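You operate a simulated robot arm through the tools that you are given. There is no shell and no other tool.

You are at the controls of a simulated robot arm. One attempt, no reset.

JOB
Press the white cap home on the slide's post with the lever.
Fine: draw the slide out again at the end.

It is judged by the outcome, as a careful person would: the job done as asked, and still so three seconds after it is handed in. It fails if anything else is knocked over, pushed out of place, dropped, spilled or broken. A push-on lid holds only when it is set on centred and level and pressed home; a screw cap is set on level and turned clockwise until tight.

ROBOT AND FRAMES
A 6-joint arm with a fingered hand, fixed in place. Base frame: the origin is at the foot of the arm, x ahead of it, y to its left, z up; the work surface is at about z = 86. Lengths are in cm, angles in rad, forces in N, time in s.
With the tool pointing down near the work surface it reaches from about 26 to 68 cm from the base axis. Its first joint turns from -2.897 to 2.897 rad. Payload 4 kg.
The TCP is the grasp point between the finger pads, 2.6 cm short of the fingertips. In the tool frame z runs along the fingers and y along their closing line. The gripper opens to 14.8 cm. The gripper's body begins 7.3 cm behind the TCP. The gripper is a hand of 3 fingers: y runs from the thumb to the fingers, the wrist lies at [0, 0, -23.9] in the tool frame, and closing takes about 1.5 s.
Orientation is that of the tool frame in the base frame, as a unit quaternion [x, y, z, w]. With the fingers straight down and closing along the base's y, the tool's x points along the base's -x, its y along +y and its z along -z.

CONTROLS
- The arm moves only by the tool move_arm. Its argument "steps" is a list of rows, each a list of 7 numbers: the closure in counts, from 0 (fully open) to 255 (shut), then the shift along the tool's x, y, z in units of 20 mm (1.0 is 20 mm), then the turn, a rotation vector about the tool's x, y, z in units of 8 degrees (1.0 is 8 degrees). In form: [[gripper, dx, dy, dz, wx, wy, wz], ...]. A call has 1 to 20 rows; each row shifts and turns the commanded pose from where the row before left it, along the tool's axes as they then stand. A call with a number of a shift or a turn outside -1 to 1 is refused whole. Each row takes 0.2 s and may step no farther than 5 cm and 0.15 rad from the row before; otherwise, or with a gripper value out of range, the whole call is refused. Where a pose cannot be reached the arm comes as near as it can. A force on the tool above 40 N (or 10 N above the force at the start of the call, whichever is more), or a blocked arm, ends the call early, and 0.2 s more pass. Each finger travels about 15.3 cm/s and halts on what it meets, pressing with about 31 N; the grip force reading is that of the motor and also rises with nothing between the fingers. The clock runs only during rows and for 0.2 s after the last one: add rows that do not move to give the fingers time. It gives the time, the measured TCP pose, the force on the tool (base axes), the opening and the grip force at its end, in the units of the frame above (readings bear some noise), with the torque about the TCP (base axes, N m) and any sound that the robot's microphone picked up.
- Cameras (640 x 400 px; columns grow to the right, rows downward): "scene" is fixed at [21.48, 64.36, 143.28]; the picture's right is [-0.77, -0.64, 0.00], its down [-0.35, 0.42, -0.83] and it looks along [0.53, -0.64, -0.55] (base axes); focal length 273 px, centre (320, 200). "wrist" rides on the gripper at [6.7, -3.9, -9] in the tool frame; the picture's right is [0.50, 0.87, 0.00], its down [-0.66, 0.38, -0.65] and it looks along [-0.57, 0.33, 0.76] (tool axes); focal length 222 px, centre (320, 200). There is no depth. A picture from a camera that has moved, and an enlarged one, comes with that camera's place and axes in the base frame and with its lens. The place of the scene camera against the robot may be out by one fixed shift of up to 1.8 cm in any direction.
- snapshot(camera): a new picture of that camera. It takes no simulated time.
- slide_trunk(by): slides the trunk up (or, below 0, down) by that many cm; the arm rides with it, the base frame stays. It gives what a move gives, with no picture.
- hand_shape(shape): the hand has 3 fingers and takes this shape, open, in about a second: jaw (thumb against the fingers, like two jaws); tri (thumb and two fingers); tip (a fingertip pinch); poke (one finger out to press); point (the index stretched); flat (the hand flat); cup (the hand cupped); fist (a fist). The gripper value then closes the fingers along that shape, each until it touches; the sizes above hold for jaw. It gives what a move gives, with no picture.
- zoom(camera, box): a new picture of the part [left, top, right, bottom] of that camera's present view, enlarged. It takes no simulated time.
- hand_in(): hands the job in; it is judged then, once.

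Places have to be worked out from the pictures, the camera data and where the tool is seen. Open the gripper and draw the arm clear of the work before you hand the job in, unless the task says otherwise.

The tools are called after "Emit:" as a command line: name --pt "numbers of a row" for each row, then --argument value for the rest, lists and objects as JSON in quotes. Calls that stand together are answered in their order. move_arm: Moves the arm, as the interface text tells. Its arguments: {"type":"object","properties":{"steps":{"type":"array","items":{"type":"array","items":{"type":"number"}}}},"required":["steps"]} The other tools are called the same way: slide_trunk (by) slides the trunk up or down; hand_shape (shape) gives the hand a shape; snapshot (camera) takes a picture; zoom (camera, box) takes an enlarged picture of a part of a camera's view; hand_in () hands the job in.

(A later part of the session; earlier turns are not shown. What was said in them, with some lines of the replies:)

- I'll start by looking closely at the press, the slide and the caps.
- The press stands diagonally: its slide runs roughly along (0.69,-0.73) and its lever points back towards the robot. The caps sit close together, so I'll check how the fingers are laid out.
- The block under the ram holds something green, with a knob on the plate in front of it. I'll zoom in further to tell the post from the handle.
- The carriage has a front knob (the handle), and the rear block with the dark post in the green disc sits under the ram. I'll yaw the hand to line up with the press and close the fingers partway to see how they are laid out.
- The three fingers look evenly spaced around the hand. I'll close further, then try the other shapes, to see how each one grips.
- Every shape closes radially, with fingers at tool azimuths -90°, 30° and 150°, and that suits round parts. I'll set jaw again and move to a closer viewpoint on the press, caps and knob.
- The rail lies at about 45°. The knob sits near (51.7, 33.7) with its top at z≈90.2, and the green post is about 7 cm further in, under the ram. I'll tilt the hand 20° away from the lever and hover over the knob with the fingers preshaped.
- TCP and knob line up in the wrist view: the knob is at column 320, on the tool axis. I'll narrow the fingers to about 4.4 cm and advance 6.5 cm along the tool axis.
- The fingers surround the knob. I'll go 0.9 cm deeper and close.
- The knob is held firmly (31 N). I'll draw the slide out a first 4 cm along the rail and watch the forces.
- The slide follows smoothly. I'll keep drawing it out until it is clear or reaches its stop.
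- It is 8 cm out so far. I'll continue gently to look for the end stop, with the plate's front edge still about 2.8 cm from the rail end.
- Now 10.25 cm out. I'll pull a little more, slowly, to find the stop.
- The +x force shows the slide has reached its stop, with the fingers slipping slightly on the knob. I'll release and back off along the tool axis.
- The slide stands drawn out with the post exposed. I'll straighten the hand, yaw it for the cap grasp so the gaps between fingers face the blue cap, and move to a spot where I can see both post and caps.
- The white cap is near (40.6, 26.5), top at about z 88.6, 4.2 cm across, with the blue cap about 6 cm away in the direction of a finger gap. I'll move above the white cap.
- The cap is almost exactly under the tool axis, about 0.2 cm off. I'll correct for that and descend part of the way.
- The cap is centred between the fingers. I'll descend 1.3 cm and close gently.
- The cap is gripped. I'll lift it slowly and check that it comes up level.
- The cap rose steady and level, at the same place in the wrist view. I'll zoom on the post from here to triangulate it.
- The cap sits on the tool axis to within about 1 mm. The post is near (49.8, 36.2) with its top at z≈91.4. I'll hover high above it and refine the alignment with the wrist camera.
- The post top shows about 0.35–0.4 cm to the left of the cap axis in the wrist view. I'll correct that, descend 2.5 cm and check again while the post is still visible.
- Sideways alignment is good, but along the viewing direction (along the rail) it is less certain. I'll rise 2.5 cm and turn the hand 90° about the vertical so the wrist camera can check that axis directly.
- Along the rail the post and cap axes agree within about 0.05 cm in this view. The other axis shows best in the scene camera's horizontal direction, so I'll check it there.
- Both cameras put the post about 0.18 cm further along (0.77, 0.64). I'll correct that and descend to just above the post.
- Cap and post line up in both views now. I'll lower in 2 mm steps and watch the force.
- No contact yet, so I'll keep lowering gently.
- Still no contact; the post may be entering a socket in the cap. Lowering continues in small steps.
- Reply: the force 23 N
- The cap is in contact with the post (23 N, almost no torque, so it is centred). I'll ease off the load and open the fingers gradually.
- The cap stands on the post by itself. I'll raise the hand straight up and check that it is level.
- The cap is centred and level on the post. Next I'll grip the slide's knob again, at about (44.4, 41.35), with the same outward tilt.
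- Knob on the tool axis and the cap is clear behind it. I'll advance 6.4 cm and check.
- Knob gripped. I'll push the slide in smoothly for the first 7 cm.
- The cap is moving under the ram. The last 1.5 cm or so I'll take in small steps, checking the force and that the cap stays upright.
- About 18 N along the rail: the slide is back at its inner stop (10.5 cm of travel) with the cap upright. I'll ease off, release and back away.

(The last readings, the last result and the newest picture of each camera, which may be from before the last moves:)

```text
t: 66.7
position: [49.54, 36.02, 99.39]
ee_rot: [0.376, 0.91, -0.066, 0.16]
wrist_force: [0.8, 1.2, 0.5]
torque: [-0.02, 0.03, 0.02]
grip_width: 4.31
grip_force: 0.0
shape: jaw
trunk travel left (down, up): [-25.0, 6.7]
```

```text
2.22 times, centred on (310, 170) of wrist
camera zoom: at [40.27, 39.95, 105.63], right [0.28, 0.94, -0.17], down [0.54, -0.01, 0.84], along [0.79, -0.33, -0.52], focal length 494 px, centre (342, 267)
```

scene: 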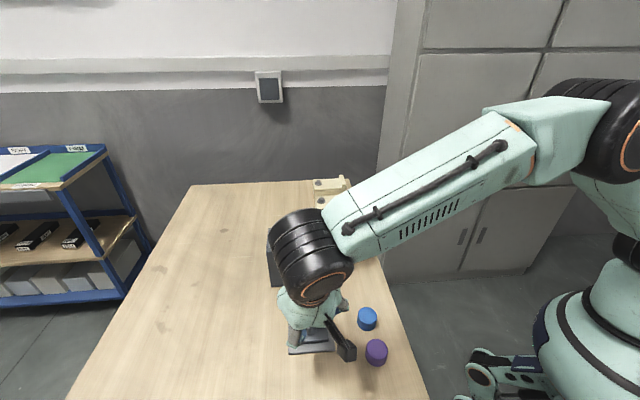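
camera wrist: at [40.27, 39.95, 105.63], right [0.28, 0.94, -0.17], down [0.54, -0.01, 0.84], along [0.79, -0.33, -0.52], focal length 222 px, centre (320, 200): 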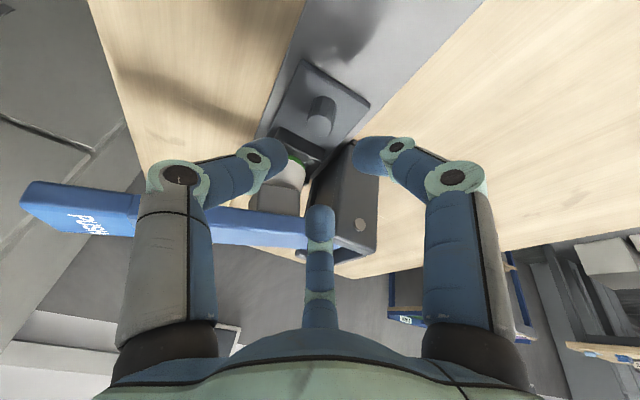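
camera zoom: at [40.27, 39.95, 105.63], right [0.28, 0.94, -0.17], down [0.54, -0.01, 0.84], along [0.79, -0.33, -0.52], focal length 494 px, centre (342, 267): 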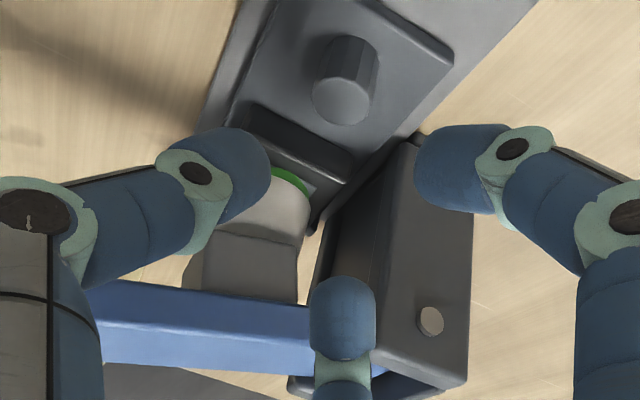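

The cap sits under the ram. Next I'll raise the hand, straighten it, turn it so the camera looks along the lever, and hover over the PUSH end near (47.8, 19.4).

Emit:
move_arm --pt "180 0 0 -0.9 0 0 0" --pt "180 0 0 -0.9 0 0 0" --pt "180 0 0 -0.3 0 0.833 0" --pt "180 0 0 -0.3 0 0.833 0" --pt "180 0 0 -0.3 0 0.833 0" --pt "180 0 0 -0.8 0 0 -0.982" --pt "180 0 0 -0.8 0 0 -0.982" --pt "180 0 0 -0.8 0 0 -0.982" --pt "180 0 0 -0.8 0 0 -0.982" --pt "180 0 0 0 0 0 -0.982" --pt "180 0 0 0 0 0 -0.982" --pt "180 0 0 0 0 0 -0.982" --pt "180 0 0 0 0 0 0"

Emit:
move_arm --pt "180 0.231 -0.958 0 0 0 0" --pt "180 0.231 -0.958 0 0 0 0" --pt "180 0.231 -0.958 0 0 0 0" --pt "180 0.231 -0.958 0 0 0 0" --pt "180 0.231 -0.958 0 0 0 0" --pt "180 0.231 -0.958 0 0 0 0" --pt "180 0.231 -0.958 0 0 0 0" --pt "180 0.231 -0.958 0 0 0 0" --pt "180 0.231 -0.958 0 0 0 0" --pt "180 0 0 0 0 0 0"

Emit:
hand_shape --shape "fist"

Emit:
snapshot --camera "wrist"

Emit:
zoom --camera "scene" --box '[240, 130, 440, 310]'

```text
t: 69.5
position: [48.51, 37.26, 110.8]
ee_rot: [-0.089, 0.996, -0.001, 0.001]
wrist_force: [-0.9, 0.7, -0.3]
torque: [0.01, 0.0, -0.05]
grip_width: 4.31
grip_force: 0.0
shape: jaw
trunk travel left (down, up): [-25.0, 6.7]
```

```text
t: 71.7
position: [47.35, 19.46, 111.0]
ee_rot: [-0.088, 0.996, 0.0, 0.001]
wrist_force: [-0.4, 0.1, 0.2]
torque: [0.03, 0.02, 0.01]
grip_width: 4.31
grip_force: 0.1
shape: jaw
trunk travel left (down, up): [-25.0, 6.7]
```

```text
t: 72.6
position: [47.39, 19.48, 110.97]
ee_rot: [-0.088, 0.996, 0.0, 0.001]
wrist_force: [-0.5, 0.2, -0.5]
torque: [0.01, -0.04, -0.02]
grip_width: 0.0
grip_force: 0.2
shape: fist
trunk travel left (down, up): [-25.0, 6.7]
```

```text
taken
camera wrist: at [41.47, 14.33, 119.97], right [-0.64, 0.77, 0.0], down [0.58, 0.49, 0.65], along [0.5, 0.42, -0.76], focal length 222 px, centre (320, 200)
```

wrist: 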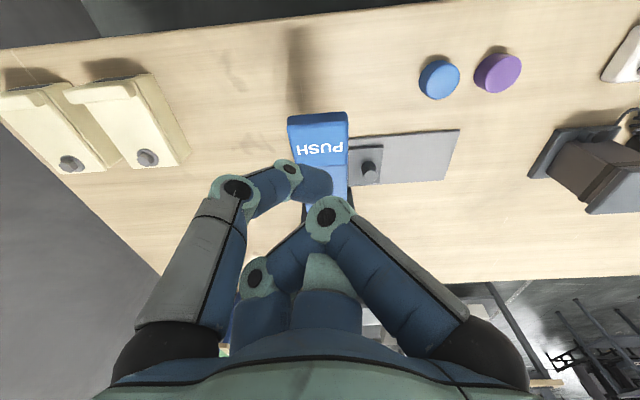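

```text
2.22 times, centred on (340, 220) of scene
camera zoom: at [21.48, 64.36, 143.28], right [-0.77, -0.64, 0.0], down [-0.35, 0.42, -0.83], along [0.53, -0.64, -0.55], focal length 607 px, centre (276, 156)
```

zoom: 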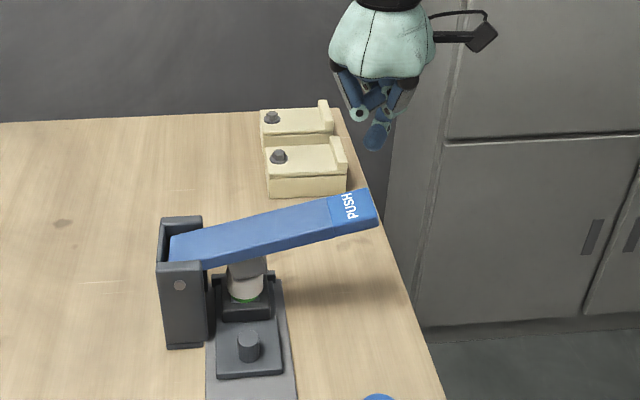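

The fist is lopsided, so a closed jaw (fingertips together on the tool axis) will press better. I'll reshape, centre over the PUSH patch and descend to just above it.

Emit:
hand_shape --shape "jaw"

Emit:
move_arm --pt "100 -0.17 0.12 0 0 0 0" --pt "200 0 0 0 0 0 0" --pt "255 0 0 0 0 0 0" --pt "255 0 0 0 0 0 0" --pt "255 0 0 0 0 0 0" --pt "255 0 0 0 0 0 0" --pt "255 0 0 0 0 0 0" --pt "255 0 0 0.6 0 0 0" --pt "255 0 0 0.6 0 0 0" --pt "255 0 0 0.6 0 0 0" --pt "255 0 0 0 0 0 0"

Emit:
snapshot --camera "wrist"

Emit:
zoom --camera "scene" --box '[240, 130, 440, 310]'

```text
t: 73.5
position: [47.37, 19.37, 110.96]
ee_rot: [-0.088, 0.996, 0.001, 0.001]
wrist_force: [-0.4, 0.0, -0.2]
torque: [0.02, -0.02, -0.03]
grip_width: 14.8
grip_force: 0.1
shape: jaw
trunk travel left (down, up): [-25.0, 6.7]
```

```text
t: 75.9
position: [47.6, 19.71, 107.33]
ee_rot: [-0.087, 0.996, 0.0, 0.001]
wrist_force: [0.5, -0.2, 1.1]
torque: [-0.03, 0.03, -0.03]
grip_width: 0.0
grip_force: 30.8
shape: jaw
trunk travel left (down, up): [-25.0, 6.7]
```

```text
taken
camera wrist: at [41.72, 14.7, 116.36], right [-0.64, 0.77, 0.0], down [0.58, 0.49, 0.65], along [0.5, 0.42, -0.76], focal length 222 px, centre (320, 200)
```

wrist: 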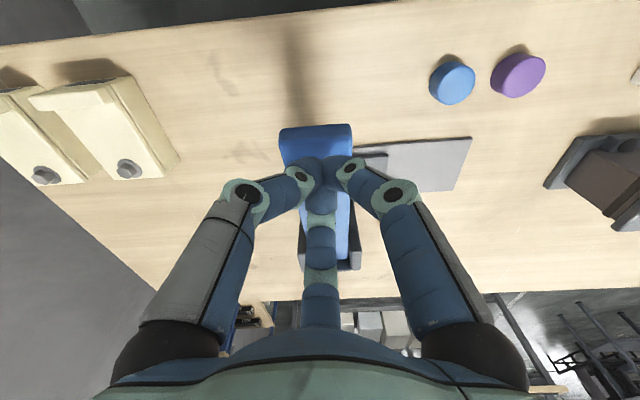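

```text
2.22 times, centred on (340, 220) of scene
camera zoom: at [21.48, 64.36, 143.28], right [-0.77, -0.64, 0.0], down [-0.35, 0.42, -0.83], along [0.53, -0.64, -0.55], focal length 607 px, centre (276, 156)
```

zoom: 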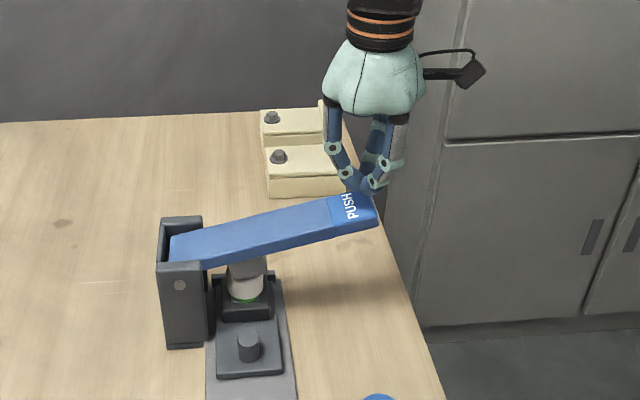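

The closed tips are right above the PUSH end. I'll lower onto it gradually and read the force.

Emit:
move_arm --pt "255 0 0 0.25 0 0 0" --pt "255 0 0 0.25 0 0 0" --pt "255 0 0 0.25 0 0 0" --pt "255 0 0 0.2 0 0 0" --pt "255 0 0 0.2 0 0 0" --pt "255 0 0 0.2 0 0 0" --pt "255 0 0 0 0 0 0"

Emit:
zoom --camera "scene" --box '[240, 130, 440, 310]'

```text
t: 77.5
position: [47.76, 19.73, 104.6]
ee_rot: [-0.088, 0.996, 0.0, 0.001]
wrist_force: [0.0, 0.0, 0.7]
torque: [-0.03, 0.01, -0.01]
grip_width: 0.0
grip_force: 31.3
shape: jaw
trunk travel left (down, up): [-25.0, 6.7]
```

```text
2.22 times, centred on (340, 220) of scene
camera zoom: at [21.48, 64.36, 143.28], right [-0.77, -0.64, 0.0], down [-0.35, 0.42, -0.83], along [0.53, -0.64, -0.55], focal length 607 px, centre (276, 156)
```

zoom: 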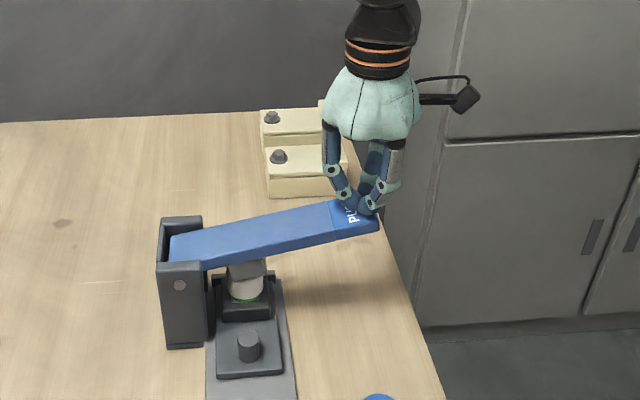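

Emit:
move_arm --pt "255 0 0 0.2 0 0 0" --pt "255 0 0 0.2 0 0 0" --pt "255 0 0 0.2 0 0 0" --pt "255 0 0 0.2 0 0 0" --pt "255 0 0 0 0 0 0"

Emit:
zoom --camera "scene" --box '[240, 130, 440, 310]'

Emit:
snapshot --camera "wrist"

```text
t: 78.7
position: [47.62, 19.71, 103.12]
ee_rot: [-0.089, 0.996, 0.001, 0.001]
wrist_force: [-1.0, -0.7, 6.8]
torque: [-0.08, 0.04, -0.04]
grip_width: 0.02
grip_force: 31.3
shape: jaw
trunk travel left (down, up): [-25.0, 6.7]
```

```text
2.22 times, centred on (340, 220) of scene
camera zoom: at [21.48, 64.36, 143.28], right [-0.77, -0.64, 0.0], down [-0.35, 0.42, -0.83], along [0.53, -0.64, -0.55], focal length 607 px, centre (276, 156)
```

zoom: 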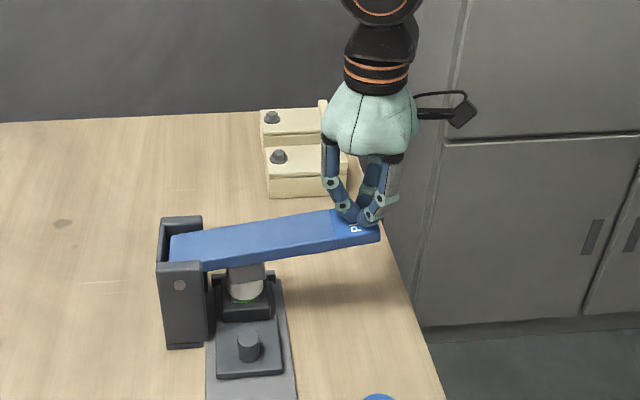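

```text
taken
camera wrist: at [41.71, 14.7, 112.12], right [-0.64, 0.77, 0.0], down [0.58, 0.49, 0.66], along [0.5, 0.42, -0.76], focal length 222 px, centre (320, 200)
```

wrist: 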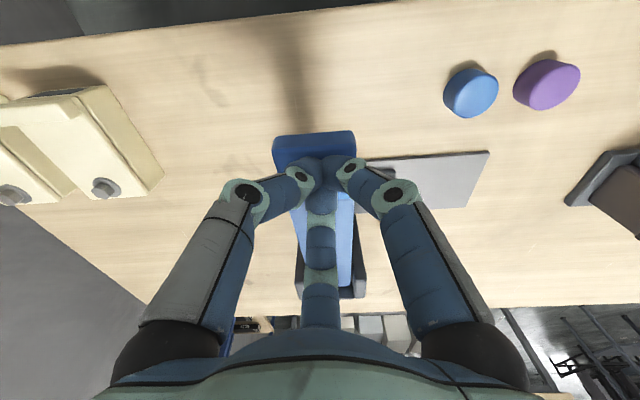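

The lever is moving down and the force is now 6.8 N. I'll keep pressing in small steps.

Emit:
move_arm --pt "255 0 0 0.15 0 0 0" --pt "255 0 0 0.15 0 0 0" --pt "255 0 0 0.15 0 0 0" --pt "255 0 0 0 0 0 0"

Emit:
zoom --camera "scene" --box '[260, 190, 360, 290]'

```text
t: 79.7
position: [47.69, 19.8, 102.1]
ee_rot: [-0.088, 0.996, 0.0, -0.001]
wrist_force: [-1.5, -1.1, 5.0]
torque: [-0.07, 0.06, 0.0]
grip_width: 0.01
grip_force: 30.8
shape: jaw
trunk travel left (down, up): [-25.0, 6.7]
```

```text
4.00 times, centred on (310, 240) of scene
camera zoom: at [21.48, 64.36, 143.28], right [-0.77, -0.64, 0.0], down [-0.35, 0.42, -0.83], along [0.53, -0.64, -0.55], focal length 1092 px, centre (360, 40)
```

zoom: 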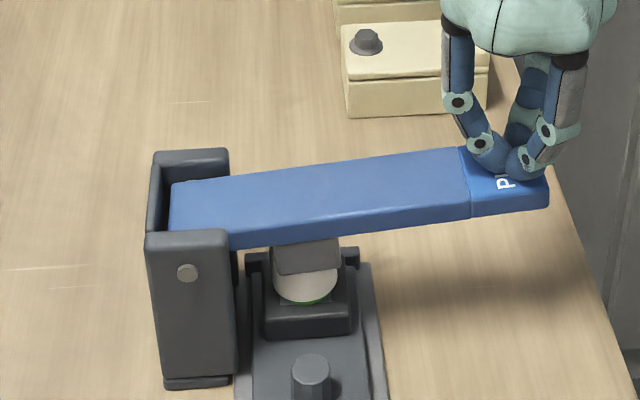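

The ram has reached the cap, so I'll press on.

Emit:
move_arm --pt "255 0 0 0.12 0 0 0" --pt "255 0 0 0.12 0 0 0" --pt "255 0 0 0.12 0 0 0" --pt "255 0 0 0 0 0 0"

Emit:
zoom --camera "scene" --box '[260, 190, 360, 290]'

```text
t: 80.7
position: [47.71, 19.84, 101.4]
ee_rot: [-0.088, 0.996, 0.0, 0.002]
wrist_force: [-1.3, -1.6, 6.2]
torque: [-0.06, 0.07, -0.01]
grip_width: 0.0
grip_force: 31.1
shape: jaw
trunk travel left (down, up): [-25.0, 6.7]
```

```text
4.00 times, centred on (310, 240) of scene
camera zoom: at [21.48, 64.36, 143.28], right [-0.77, -0.64, 0.0], down [-0.35, 0.42, -0.83], along [0.53, -0.64, -0.55], focal length 1092 px, centre (360, 40)
```

zoom: 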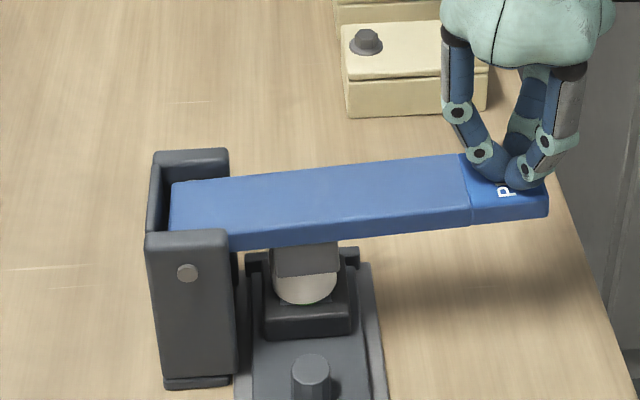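

Emit:
move_arm --pt "255 0 0 0.12 0 0 0" --pt "255 0 0 0.12 0 0 0" --pt "255 0 0 0.12 0 0 0" --pt "255 0 0 0 0 0 0"

Emit:
zoom --camera "scene" --box '[260, 190, 360, 290]'

```text
t: 81.7
position: [47.59, 19.72, 100.66]
ee_rot: [-0.088, 0.996, 0.0, 0.001]
wrist_force: [-2.5, -2.5, 8.1]
torque: [-0.09, 0.07, 0.01]
grip_width: 0.01
grip_force: 30.5
shape: jaw
trunk travel left (down, up): [-25.0, 6.7]
```

```text
4.00 times, centred on (310, 240) of scene
camera zoom: at [21.48, 64.36, 143.28], right [-0.77, -0.64, 0.0], down [-0.35, 0.42, -0.83], along [0.53, -0.64, -0.55], focal length 1092 px, centre (360, 40)
```

zoom: 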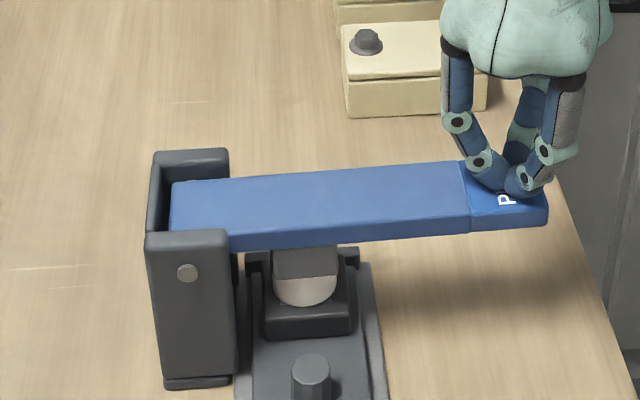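

Emit:
move_arm --pt "255 0 0 0.12 0 0 0" --pt "255 0 0 0.12 0 0 0" --pt "255 0 0 0.12 0 0 0" --pt "255 0 0 0 0 0 0"

Emit:
move_arm --pt "255 0 0 0.1 0 0 0" --pt "255 0 0 0.1 0 0 0" --pt "255 0 0 0.1 0 0 0" --pt "255 0 0 0 0 0 0"

Emit:
zoom --camera "scene" --box '[260, 190, 360, 290]'

```text
t: 82.5
position: [47.71, 19.86, 100.53]
ee_rot: [-0.087, 0.996, 0.0, 0.006]
wrist_force: [-3.9, -2.6, 18.0]
torque: [-0.14, 0.18, -0.01]
grip_width: 0.0
grip_force: 31.1
shape: jaw
trunk travel left (down, up): [-25.0, 6.7]
stopped in row 4: the force on the tool passed its limit at 42 N (the readings are from after the stop); the commanded pose is now the measured one
```

```text
t: 83.1
position: [47.83, 19.84, 100.58]
ee_rot: [-0.088, 0.996, 0.003, 0.009]
wrist_force: [-4.5, -2.6, 19.6]
torque: [-0.17, 0.22, -0.02]
grip_width: 0.02
grip_force: 31.4
shape: jaw
trunk travel left (down, up): [-25.0, 6.7]
stopped in row 2: the force on the tool passed its limit at 43 N (the readings are from after the stop); the commanded pose is now the measured one
```

```text
4.00 times, centred on (310, 240) of scene
camera zoom: at [21.48, 64.36, 143.28], right [-0.77, -0.64, 0.0], down [-0.35, 0.42, -0.83], along [0.53, -0.64, -0.55], focal length 1092 px, centre (360, 40)
```

zoom: 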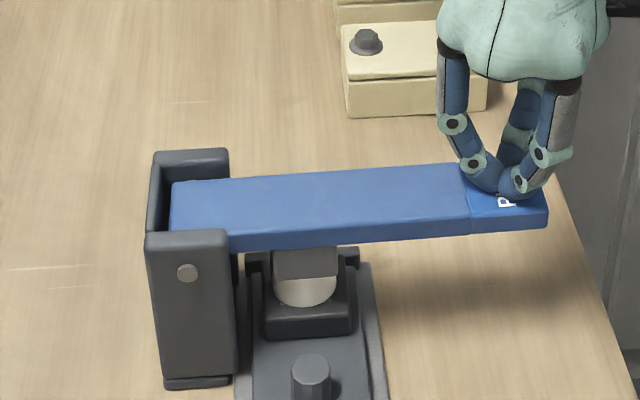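

The lever met a firm stop at 42 N. I'll look closely at the cap under the ram.

Emit:
zoom --camera "scene" --box '[290, 240, 340, 290]'

Emit:
zoom --camera "wrist" --box '[260, 120, 400, 260]'

```text
8.00 times, centred on (315, 265) of scene
camera zoom: at [21.48, 64.36, 143.28], right [-0.77, -0.64, 0.0], down [-0.35, 0.42, -0.83], along [0.53, -0.64, -0.55], focal length 2185 px, centre (360, -320)
```

zoom: 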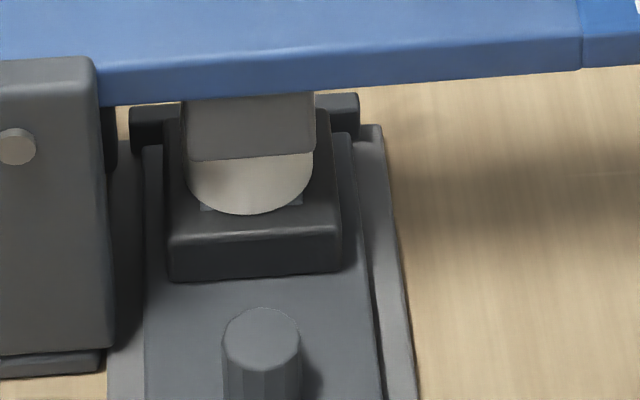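

```text
2.86 times, centred on (330, 190) of wrist
camera zoom: at [41.85, 14.78, 109.42], right [-0.64, 0.77, -0.01], down [0.57, 0.48, 0.67], along [0.51, 0.43, -0.75], focal length 635 px, centre (291, 229)
```

zoom: 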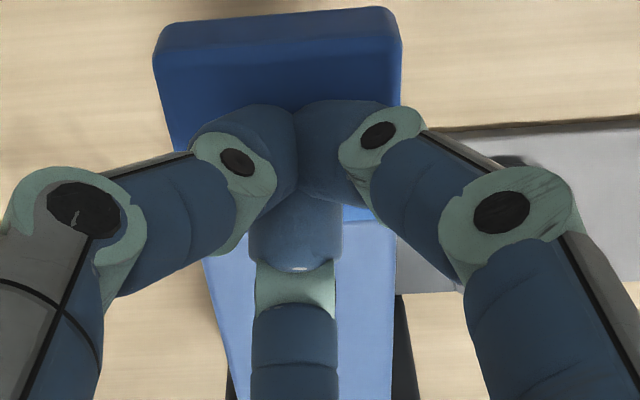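

The green disc is fully covered and the cap bottom sits on the block, so it looks home; the lever hit its firm stop twice. I'll ease up and let the lever rise while watching it.

Emit:
move_arm --pt "255 0 0 -0.15 0 0 0" --pt "255 0 0 -0.25 0 0 0" --pt "255 0 0 -0.4 0 0 0" --pt "255 0 0 -0.4 0 0 0" --pt "255 0 0 -0.4 0 0 0" --pt "255 0 0 -0.4 0 0 0" --pt "255 0 0 -0.5 0 0 0" --pt "255 0 0 -0.6 0 0 0" --pt "255 0 0 -0.6 0 0 0" --pt "255 0 0 -0.6 0 0 0" --pt "255 0 0 -0.6 0 0 0" --pt "255 0 0 0 0 0 0"

Emit:
zoom --camera "scene" --box '[240, 130, 440, 310]'

Emit:
zoom --camera "scene" --box '[290, 240, 340, 290]'

```text
t: 85.7
position: [47.93, 19.88, 110.08]
ee_rot: [-0.088, 0.996, 0.001, 0.006]
wrist_force: [0.4, 0.8, -0.2]
torque: [-0.02, 0.02, 0.02]
grip_width: 0.04
grip_force: 31.7
shape: jaw
trunk travel left (down, up): [-25.0, 6.7]
```

```text
2.22 times, centred on (340, 220) of scene
camera zoom: at [21.48, 64.36, 143.28], right [-0.77, -0.64, 0.0], down [-0.35, 0.42, -0.83], along [0.53, -0.64, -0.55], focal length 607 px, centre (276, 156)
```

zoom: 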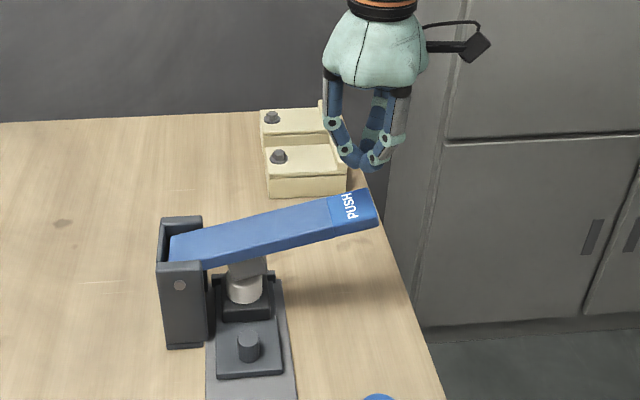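

```text
8.00 times, centred on (315, 265) of scene
camera zoom: at [21.48, 64.36, 143.28], right [-0.77, -0.64, 0.0], down [-0.35, 0.42, -0.83], along [0.53, -0.64, -0.55], focal length 2185 px, centre (360, -320)
```

zoom: 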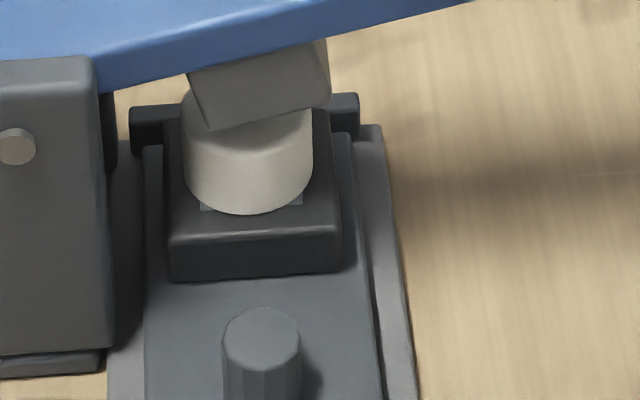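

The spring lifted the lever and the cap stayed seated. I'll go back to the knob with the tilted grip to draw the slide out.

Emit:
move_arm --pt "255 -0.231 0.958 0 0 0 0" --pt "255 -0.231 0.958 0 0 0 0" --pt "255 -0.231 0.958 0 0 0 0" --pt "255 -0.231 0.958 0 0 0 0" --pt "255 -0.231 0.958 0 0 0 0" --pt "255 -0.231 0.958 0 0 0 0" --pt "255 -0.231 0.958 0 0 0 0" --pt "255 -0.231 0.958 0 0 0 0" --pt "255 -0.231 0.958 0 0 0 0" --pt "230 0 0 0 0 0 0.982" --pt "200 0 0 0 0 0 0.982" --pt "180 0 0 0 0 0 0.982" --pt "180 0 0 0 0 0 0.982" --pt "180 0 0 0 0 0 0.982" --pt "180 0 0 0 0 0 0.982" --pt "180 0 0 0 0 0 0.982" --pt "180 0 0 0 0 -0.833 0" --pt "180 0 0 0 0 -0.833 0" --pt "180 0 0 0 0 -0.833 0" --pt "180 0 0 0 0 0 0"

Emit:
snapshot --camera "wrist"

```text
t: 89.9
position: [48.84, 37.68, 110.19]
ee_rot: [0.376, 0.909, -0.062, 0.167]
wrist_force: [-0.3, 0.5, -0.1]
torque: [0.04, -0.01, 0.0]
grip_width: 4.31
grip_force: 0.0
shape: jaw
trunk travel left (down, up): [-25.0, 6.7]
```

```text
taken
camera wrist: at [39.45, 41.42, 116.25], right [0.28, 0.95, -0.16], down [0.53, -0.01, 0.85], along [0.8, -0.32, -0.51], focal length 222 px, centre (320, 200)
```

wrist: 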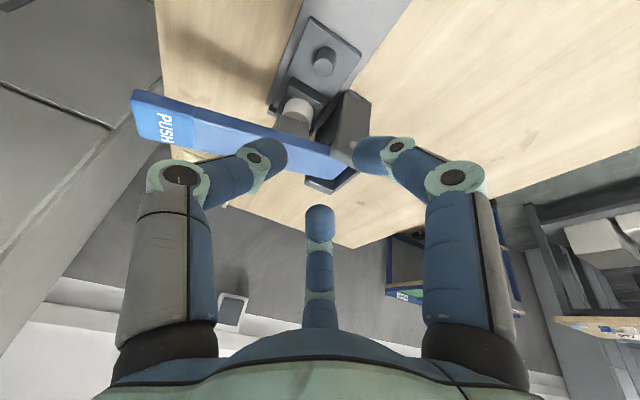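

Emit:
move_arm --pt "180 0.198 -0.06 0.912 0 0 0" --pt "180 0.198 -0.06 0.912 0 0 0" --pt "180 0.198 -0.06 0.912 0 0 0" --pt "180 0.198 -0.06 0.912 0 0 0" --pt "180 0.198 -0.06 0.912 0 0 0" --pt "180 0.198 -0.06 0.912 0 0 0" --pt "180 0 0 0 0 0 0"

Emit:
snapshot --camera "wrist"

```text
t: 91.5
position: [49.59, 36.08, 99.07]
ee_rot: [0.377, 0.909, -0.062, 0.165]
wrist_force: [-0.1, -0.5, 0.3]
torque: [0.04, 0.03, -0.01]
grip_width: 4.32
grip_force: 0.0
shape: jaw
trunk travel left (down, up): [-25.0, 6.7]
```

```text
taken
camera wrist: at [40.14, 39.91, 105.2], right [0.28, 0.95, -0.16], down [0.53, -0.01, 0.85], along [0.8, -0.32, -0.51], focal length 222 px, centre (320, 200)
```

wrist: 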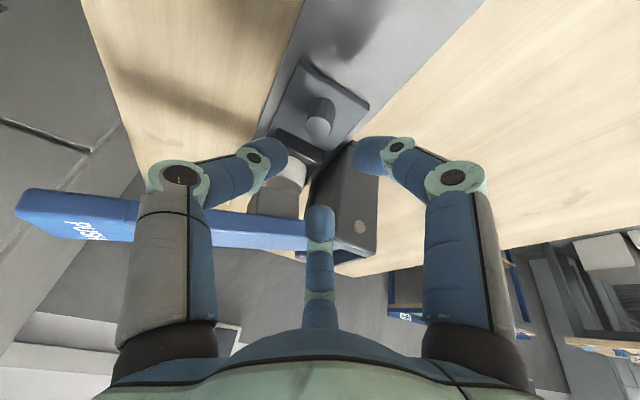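

Knob is on axis again. I'll advance and check before the final approach.

Emit:
move_arm --pt "180 0 0 0.8 0 0 0" --pt "180 0 0 0.8 0 0 0" --pt "180 0 0 0.8 0 0 0" --pt "180 0 0 0.8 0 0 0" --pt "180 0 0 0 0 0 0"

Emit:
zoom --camera "wrist" --box '[200, 60, 440, 260]'

```text
t: 92.7
position: [51.15, 34.63, 93.03]
ee_rot: [0.378, 0.909, -0.061, 0.166]
wrist_force: [0.2, -0.4, 0.3]
torque: [-0.01, 0.0, -0.01]
grip_width: 4.29
grip_force: 0.1
shape: jaw
trunk travel left (down, up): [-25.0, 6.7]
```

```text
2.00 times, centred on (320, 160) of wrist
camera zoom: at [41.7, 38.37, 99.17], right [0.28, 0.95, -0.16], down [0.53, -0.01, 0.85], along [0.8, -0.32, -0.51], focal length 444 px, centre (320, 280)
```

zoom: 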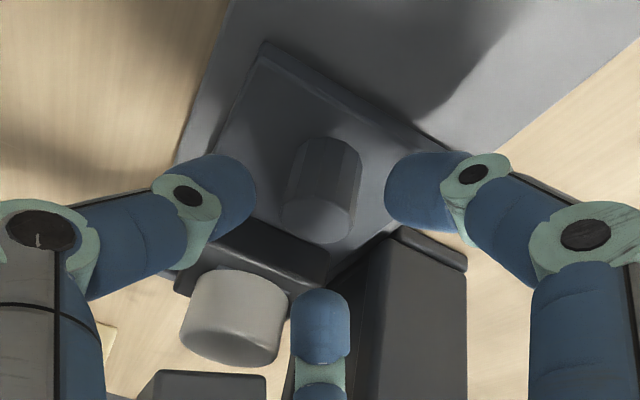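

The cap is fully down on the block and the knob is between the fingers. I'll make the final approach and grip.

Emit:
move_arm --pt "180 0 0 0.4 0 0 0" --pt "180 0 0 0.33 0 0 0" --pt "180 0 0 0 0 0 0" --pt "200 0 0 0 0 0 0" --pt "225 0 0 0 0 0 0" --pt "245 0 0 0 0 0 0" --pt "245 0 0 0 0 0 0" --pt "245 0 0 0 0 0 0"

Emit:
zoom --camera "wrist" --box '[200, 60, 440, 260]'

```text
t: 94.5
position: [51.48, 34.25, 91.63]
ee_rot: [0.377, 0.909, -0.062, 0.165]
wrist_force: [0.6, -1.6, -4.1]
torque: [0.18, 0.2, 0.02]
grip_width: 1.88
grip_force: 31.1
shape: jaw
trunk travel left (down, up): [-25.0, 6.7]
```

```text
2.00 times, centred on (320, 160) of wrist
camera zoom: at [42.12, 38.05, 97.81], right [0.28, 0.95, -0.16], down [0.53, -0.01, 0.84], along [0.8, -0.32, -0.51], focal length 444 px, centre (320, 280)
```

zoom: 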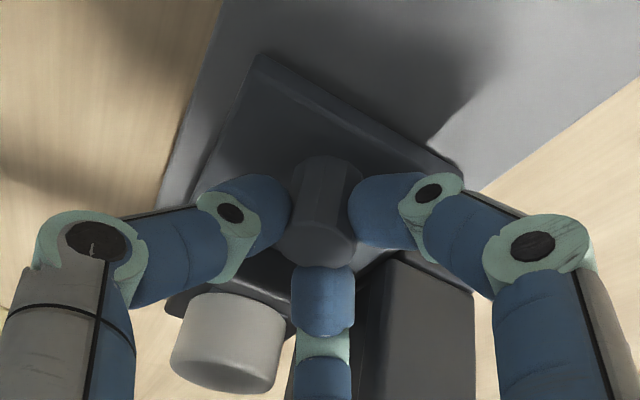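

Gripped. I'll draw the slide out.

Emit:
move_arm --pt "245 0.1 0 -0.035 0 0 0" --pt "245 0.2 0 -0.072 0 0 0" --pt "245 0.35 0 -0.127 0 0 0" --pt "245 0.4 0 -0.147 0 0 0" --pt "245 0.4 0 -0.147 0 0 0" --pt "245 0.4 0 -0.147 0 0 0" --pt "245 0.4 0 -0.147 0 0 0" --pt "245 0.3 0 -0.11 0 0 0" --pt "245 0.2 0 -0.073 0 0 0" --pt "245 0 0 0 0 0 0"

Emit:
move_arm --pt "245 0.2 0 -0.06 0 0 0" --pt "245 0.35 0 -0.127 0 0 0" --pt "245 0.4 0 -0.147 0 0 0" --pt "245 0.4 0 -0.147 0 0 0" --pt "245 0.3 0 -0.11 0 0 0" --pt "245 0.2 0 -0.073 0 0 0" --pt "245 0 0 0 0 0 0"

Emit:
snapshot --camera "wrist"

```text
t: 96.7
position: [47.38, 38.47, 91.72]
ee_rot: [0.377, 0.91, -0.062, 0.165]
wrist_force: [-3.1, -0.9, -2.0]
torque: [0.22, 0.22, 0.01]
grip_width: 1.86
grip_force: 31.1
shape: jaw
trunk travel left (down, up): [-25.0, 6.7]
```

```text
t: 98.3
position: [44.68, 41.25, 91.7]
ee_rot: [0.378, 0.909, -0.062, 0.165]
wrist_force: [-3.2, 0.3, 3.3]
torque: [0.26, 0.26, 0.0]
grip_width: 1.89
grip_force: 31.3
shape: jaw
trunk travel left (down, up): [-25.0, 6.7]
```

```text
taken
camera wrist: at [35.16, 45.01, 97.78], right [0.28, 0.95, -0.16], down [0.53, -0.01, 0.85], along [0.8, -0.32, -0.51], focal length 222 px, centre (320, 200)
```

wrist: 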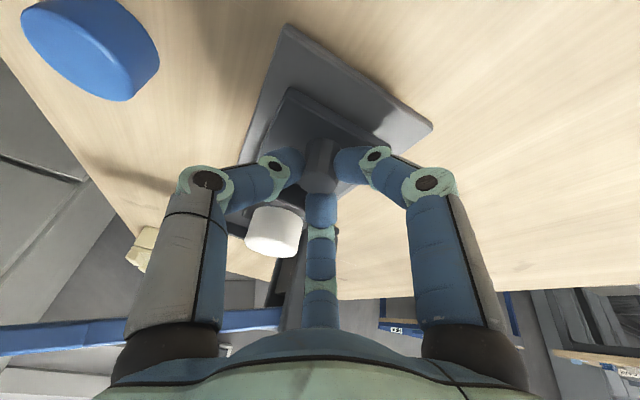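

9.7 cm out. The last bit I'll draw gently to the stop.

Emit:
move_arm --pt "245 0.12 0 -0.044 0 0 0" --pt "245 0.12 0 -0.044 0 0 0" --pt "245 0.1 0 -0.037 0 0 0" --pt "245 0.08 0 -0.03 0 0 0" --pt "245 0 0 0 0 0 0"

```text
t: 99.5
position: [44.18, 41.59, 91.63]
ee_rot: [0.377, 0.909, -0.062, 0.165]
wrist_force: [8.2, -8.0, 1.7]
torque: [0.02, 0.0, 0.1]
grip_width: 1.85
grip_force: 31.2
shape: jaw
trunk travel left (down, up): [-25.0, 6.7]
```

The slide is at its outer stop (about 11 N along the rail). I'll relax, release, and back the hand away.

Emit:
move_arm --pt "245 -0.06 0 0.02 0 0 0" --pt "230 0 0 0 0 0 0" --pt "210 0 0 0 0 0 0" --pt "195 0 0 0 0 0 0" --pt "180 0 0 -0.05 0 0 0" --pt "180 0 0 -0.3 0 0 0" --pt "180 0 0 -0.6 0 0 0" --pt "180 0 0 -0.8 0 0 0" --pt "170 0 0 -0.8 0 0 0" --pt "150 0 0 -0.8 0 0 0" --pt "150 0 0 -0.8 0 0 0" --pt "120 0 0 -0.9 0 0 0" --pt "90 0 0 -0.9 0 0.833 0" --pt "60 0 0 -0.9 0 0.833 0" --pt "30 0 0 -0.9 0 0.833 0" --pt "0 0 0 -0.9 0 0 0" --pt "0 0 0 0 0 0 0"

Emit:
snapshot --camera "wrist"

Emit:
snapshot --camera "scene"

```text
t: 103.1
position: [40.55, 44.88, 108.04]
ee_rot: [0.382, 0.924, 0.005, 0.004]
wrist_force: [-0.3, -0.6, -0.5]
torque: [0.01, 0.0, -0.01]
grip_width: 14.82
grip_force: 0.0
shape: jaw
trunk travel left (down, up): [-25.0, 6.7]
```

```text
taken
camera wrist: at [33.03, 46.88, 117.1], right [0.26, 0.97, 0.01], down [0.72, -0.2, 0.66], along [0.64, -0.16, -0.75], focal length 222 px, centre (320, 200)
```

wrist: 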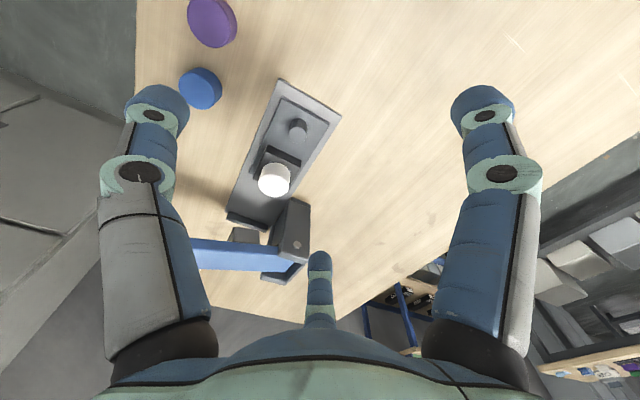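

```text
taken
```

scene: 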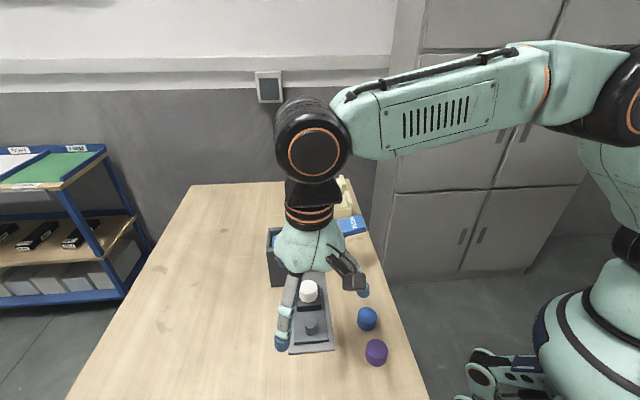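

Slide out, cap on. I'll draw the arm well clear upwards and check the final state.

Emit:
move_arm --pt "0 0 0 -0.9 0 0 0" --pt "0 0 0 -0.9 0 0 0" --pt "0 0 0 -0.9 0 0 0" --pt "0 0 0 -0.9 0 0 0" --pt "0 0 0 -0.9 0 0 0" --pt "0 0 0 -0.9 0 0 0" --pt "0 -0.6 -0.8 -0.4 0 0 0" --pt "0 -0.6 -0.8 -0.4 0 0 0" --pt "0 -0.6 -0.8 -0.4 0 0 0" --pt "0 -0.6 -0.8 -0.4 0 0 0" --pt "0 -0.6 -0.8 -0.4 0 0 0" --pt "0 -0.6 -0.8 0 0 0 0" --pt "0 -0.6 -0.8 0 0 0 0" --pt "0 -0.6 -0.8 0 0 0 0" --pt "0 0 0 0 0 0 0"

Emit:
snapshot --camera "scene"

Emit:
zoom --camera "scene" --box '[280, 260, 350, 340]'

Emit:
snapshot --camera "wrist"

```text
t: 106.3
position: [38.17, 29.12, 122.79]
ee_rot: [0.381, 0.924, 0.005, 0.005]
wrist_force: [0.7, -0.6, -0.4]
torque: [0.01, 0.0, -0.01]
grip_width: 14.8
grip_force: 0.0
shape: jaw
trunk travel left (down, up): [-25.0, 6.7]
```

```text
taken
```

scene: 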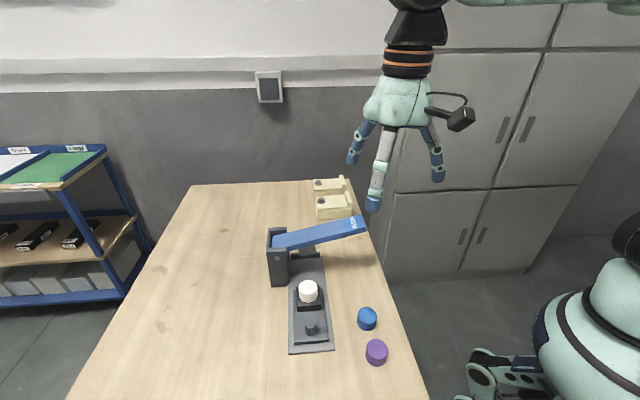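

```text
5.00 times, centred on (315, 300) of scene
camera zoom: at [21.48, 64.36, 143.28], right [-0.77, -0.64, 0.0], down [-0.35, 0.42, -0.83], along [0.53, -0.64, -0.55], focal length 1366 px, centre (345, -300)
```

zoom: 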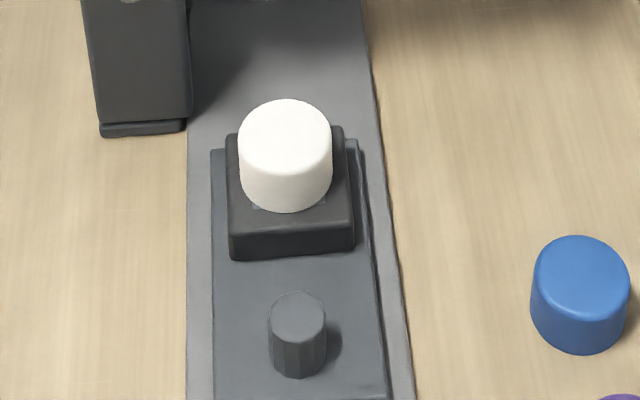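

```text
taken
camera wrist: at [30.52, 30.93, 131.81], right [0.26, 0.97, 0.01], down [0.72, -0.2, 0.66], along [0.64, -0.17, -0.75], focal length 222 px, centre (320, 200)
```

wrist: 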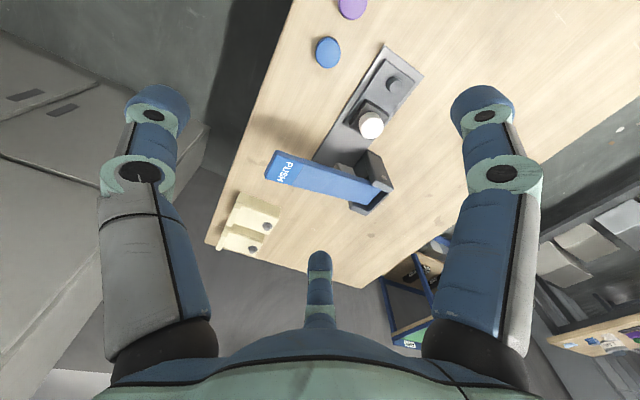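

The white cap is level and fully down, with the green disc covered. The slide is at its outer stop, the lever is up, the other parts are undisturbed, and the arm is clear with the hand open. I'm handing the job in.

Emit:
hand_in

```text
The job is handed in.
```

The white cap is pressed home on the slide's post, and the slide is drawn back out to its outer stop. I've handed the job in, but no verdict came back.

- **Cap:** It went on centred, and the lever pressed it down until it met a firm stop twice (42–43 N at the handle). The last pictures show it level, with the green disc fully covered. No click or other sound was reported, so I judged it home by the stop and the pictures.
- **Slide and lever:** I pushed the slide in for the press and drew it out again afterwards. The lever sprang back up by itself.
- **Everything else:** The blue and purple caps and the two cream boxes with bolts are where they started. The hand is open and the arm is clear of the work.
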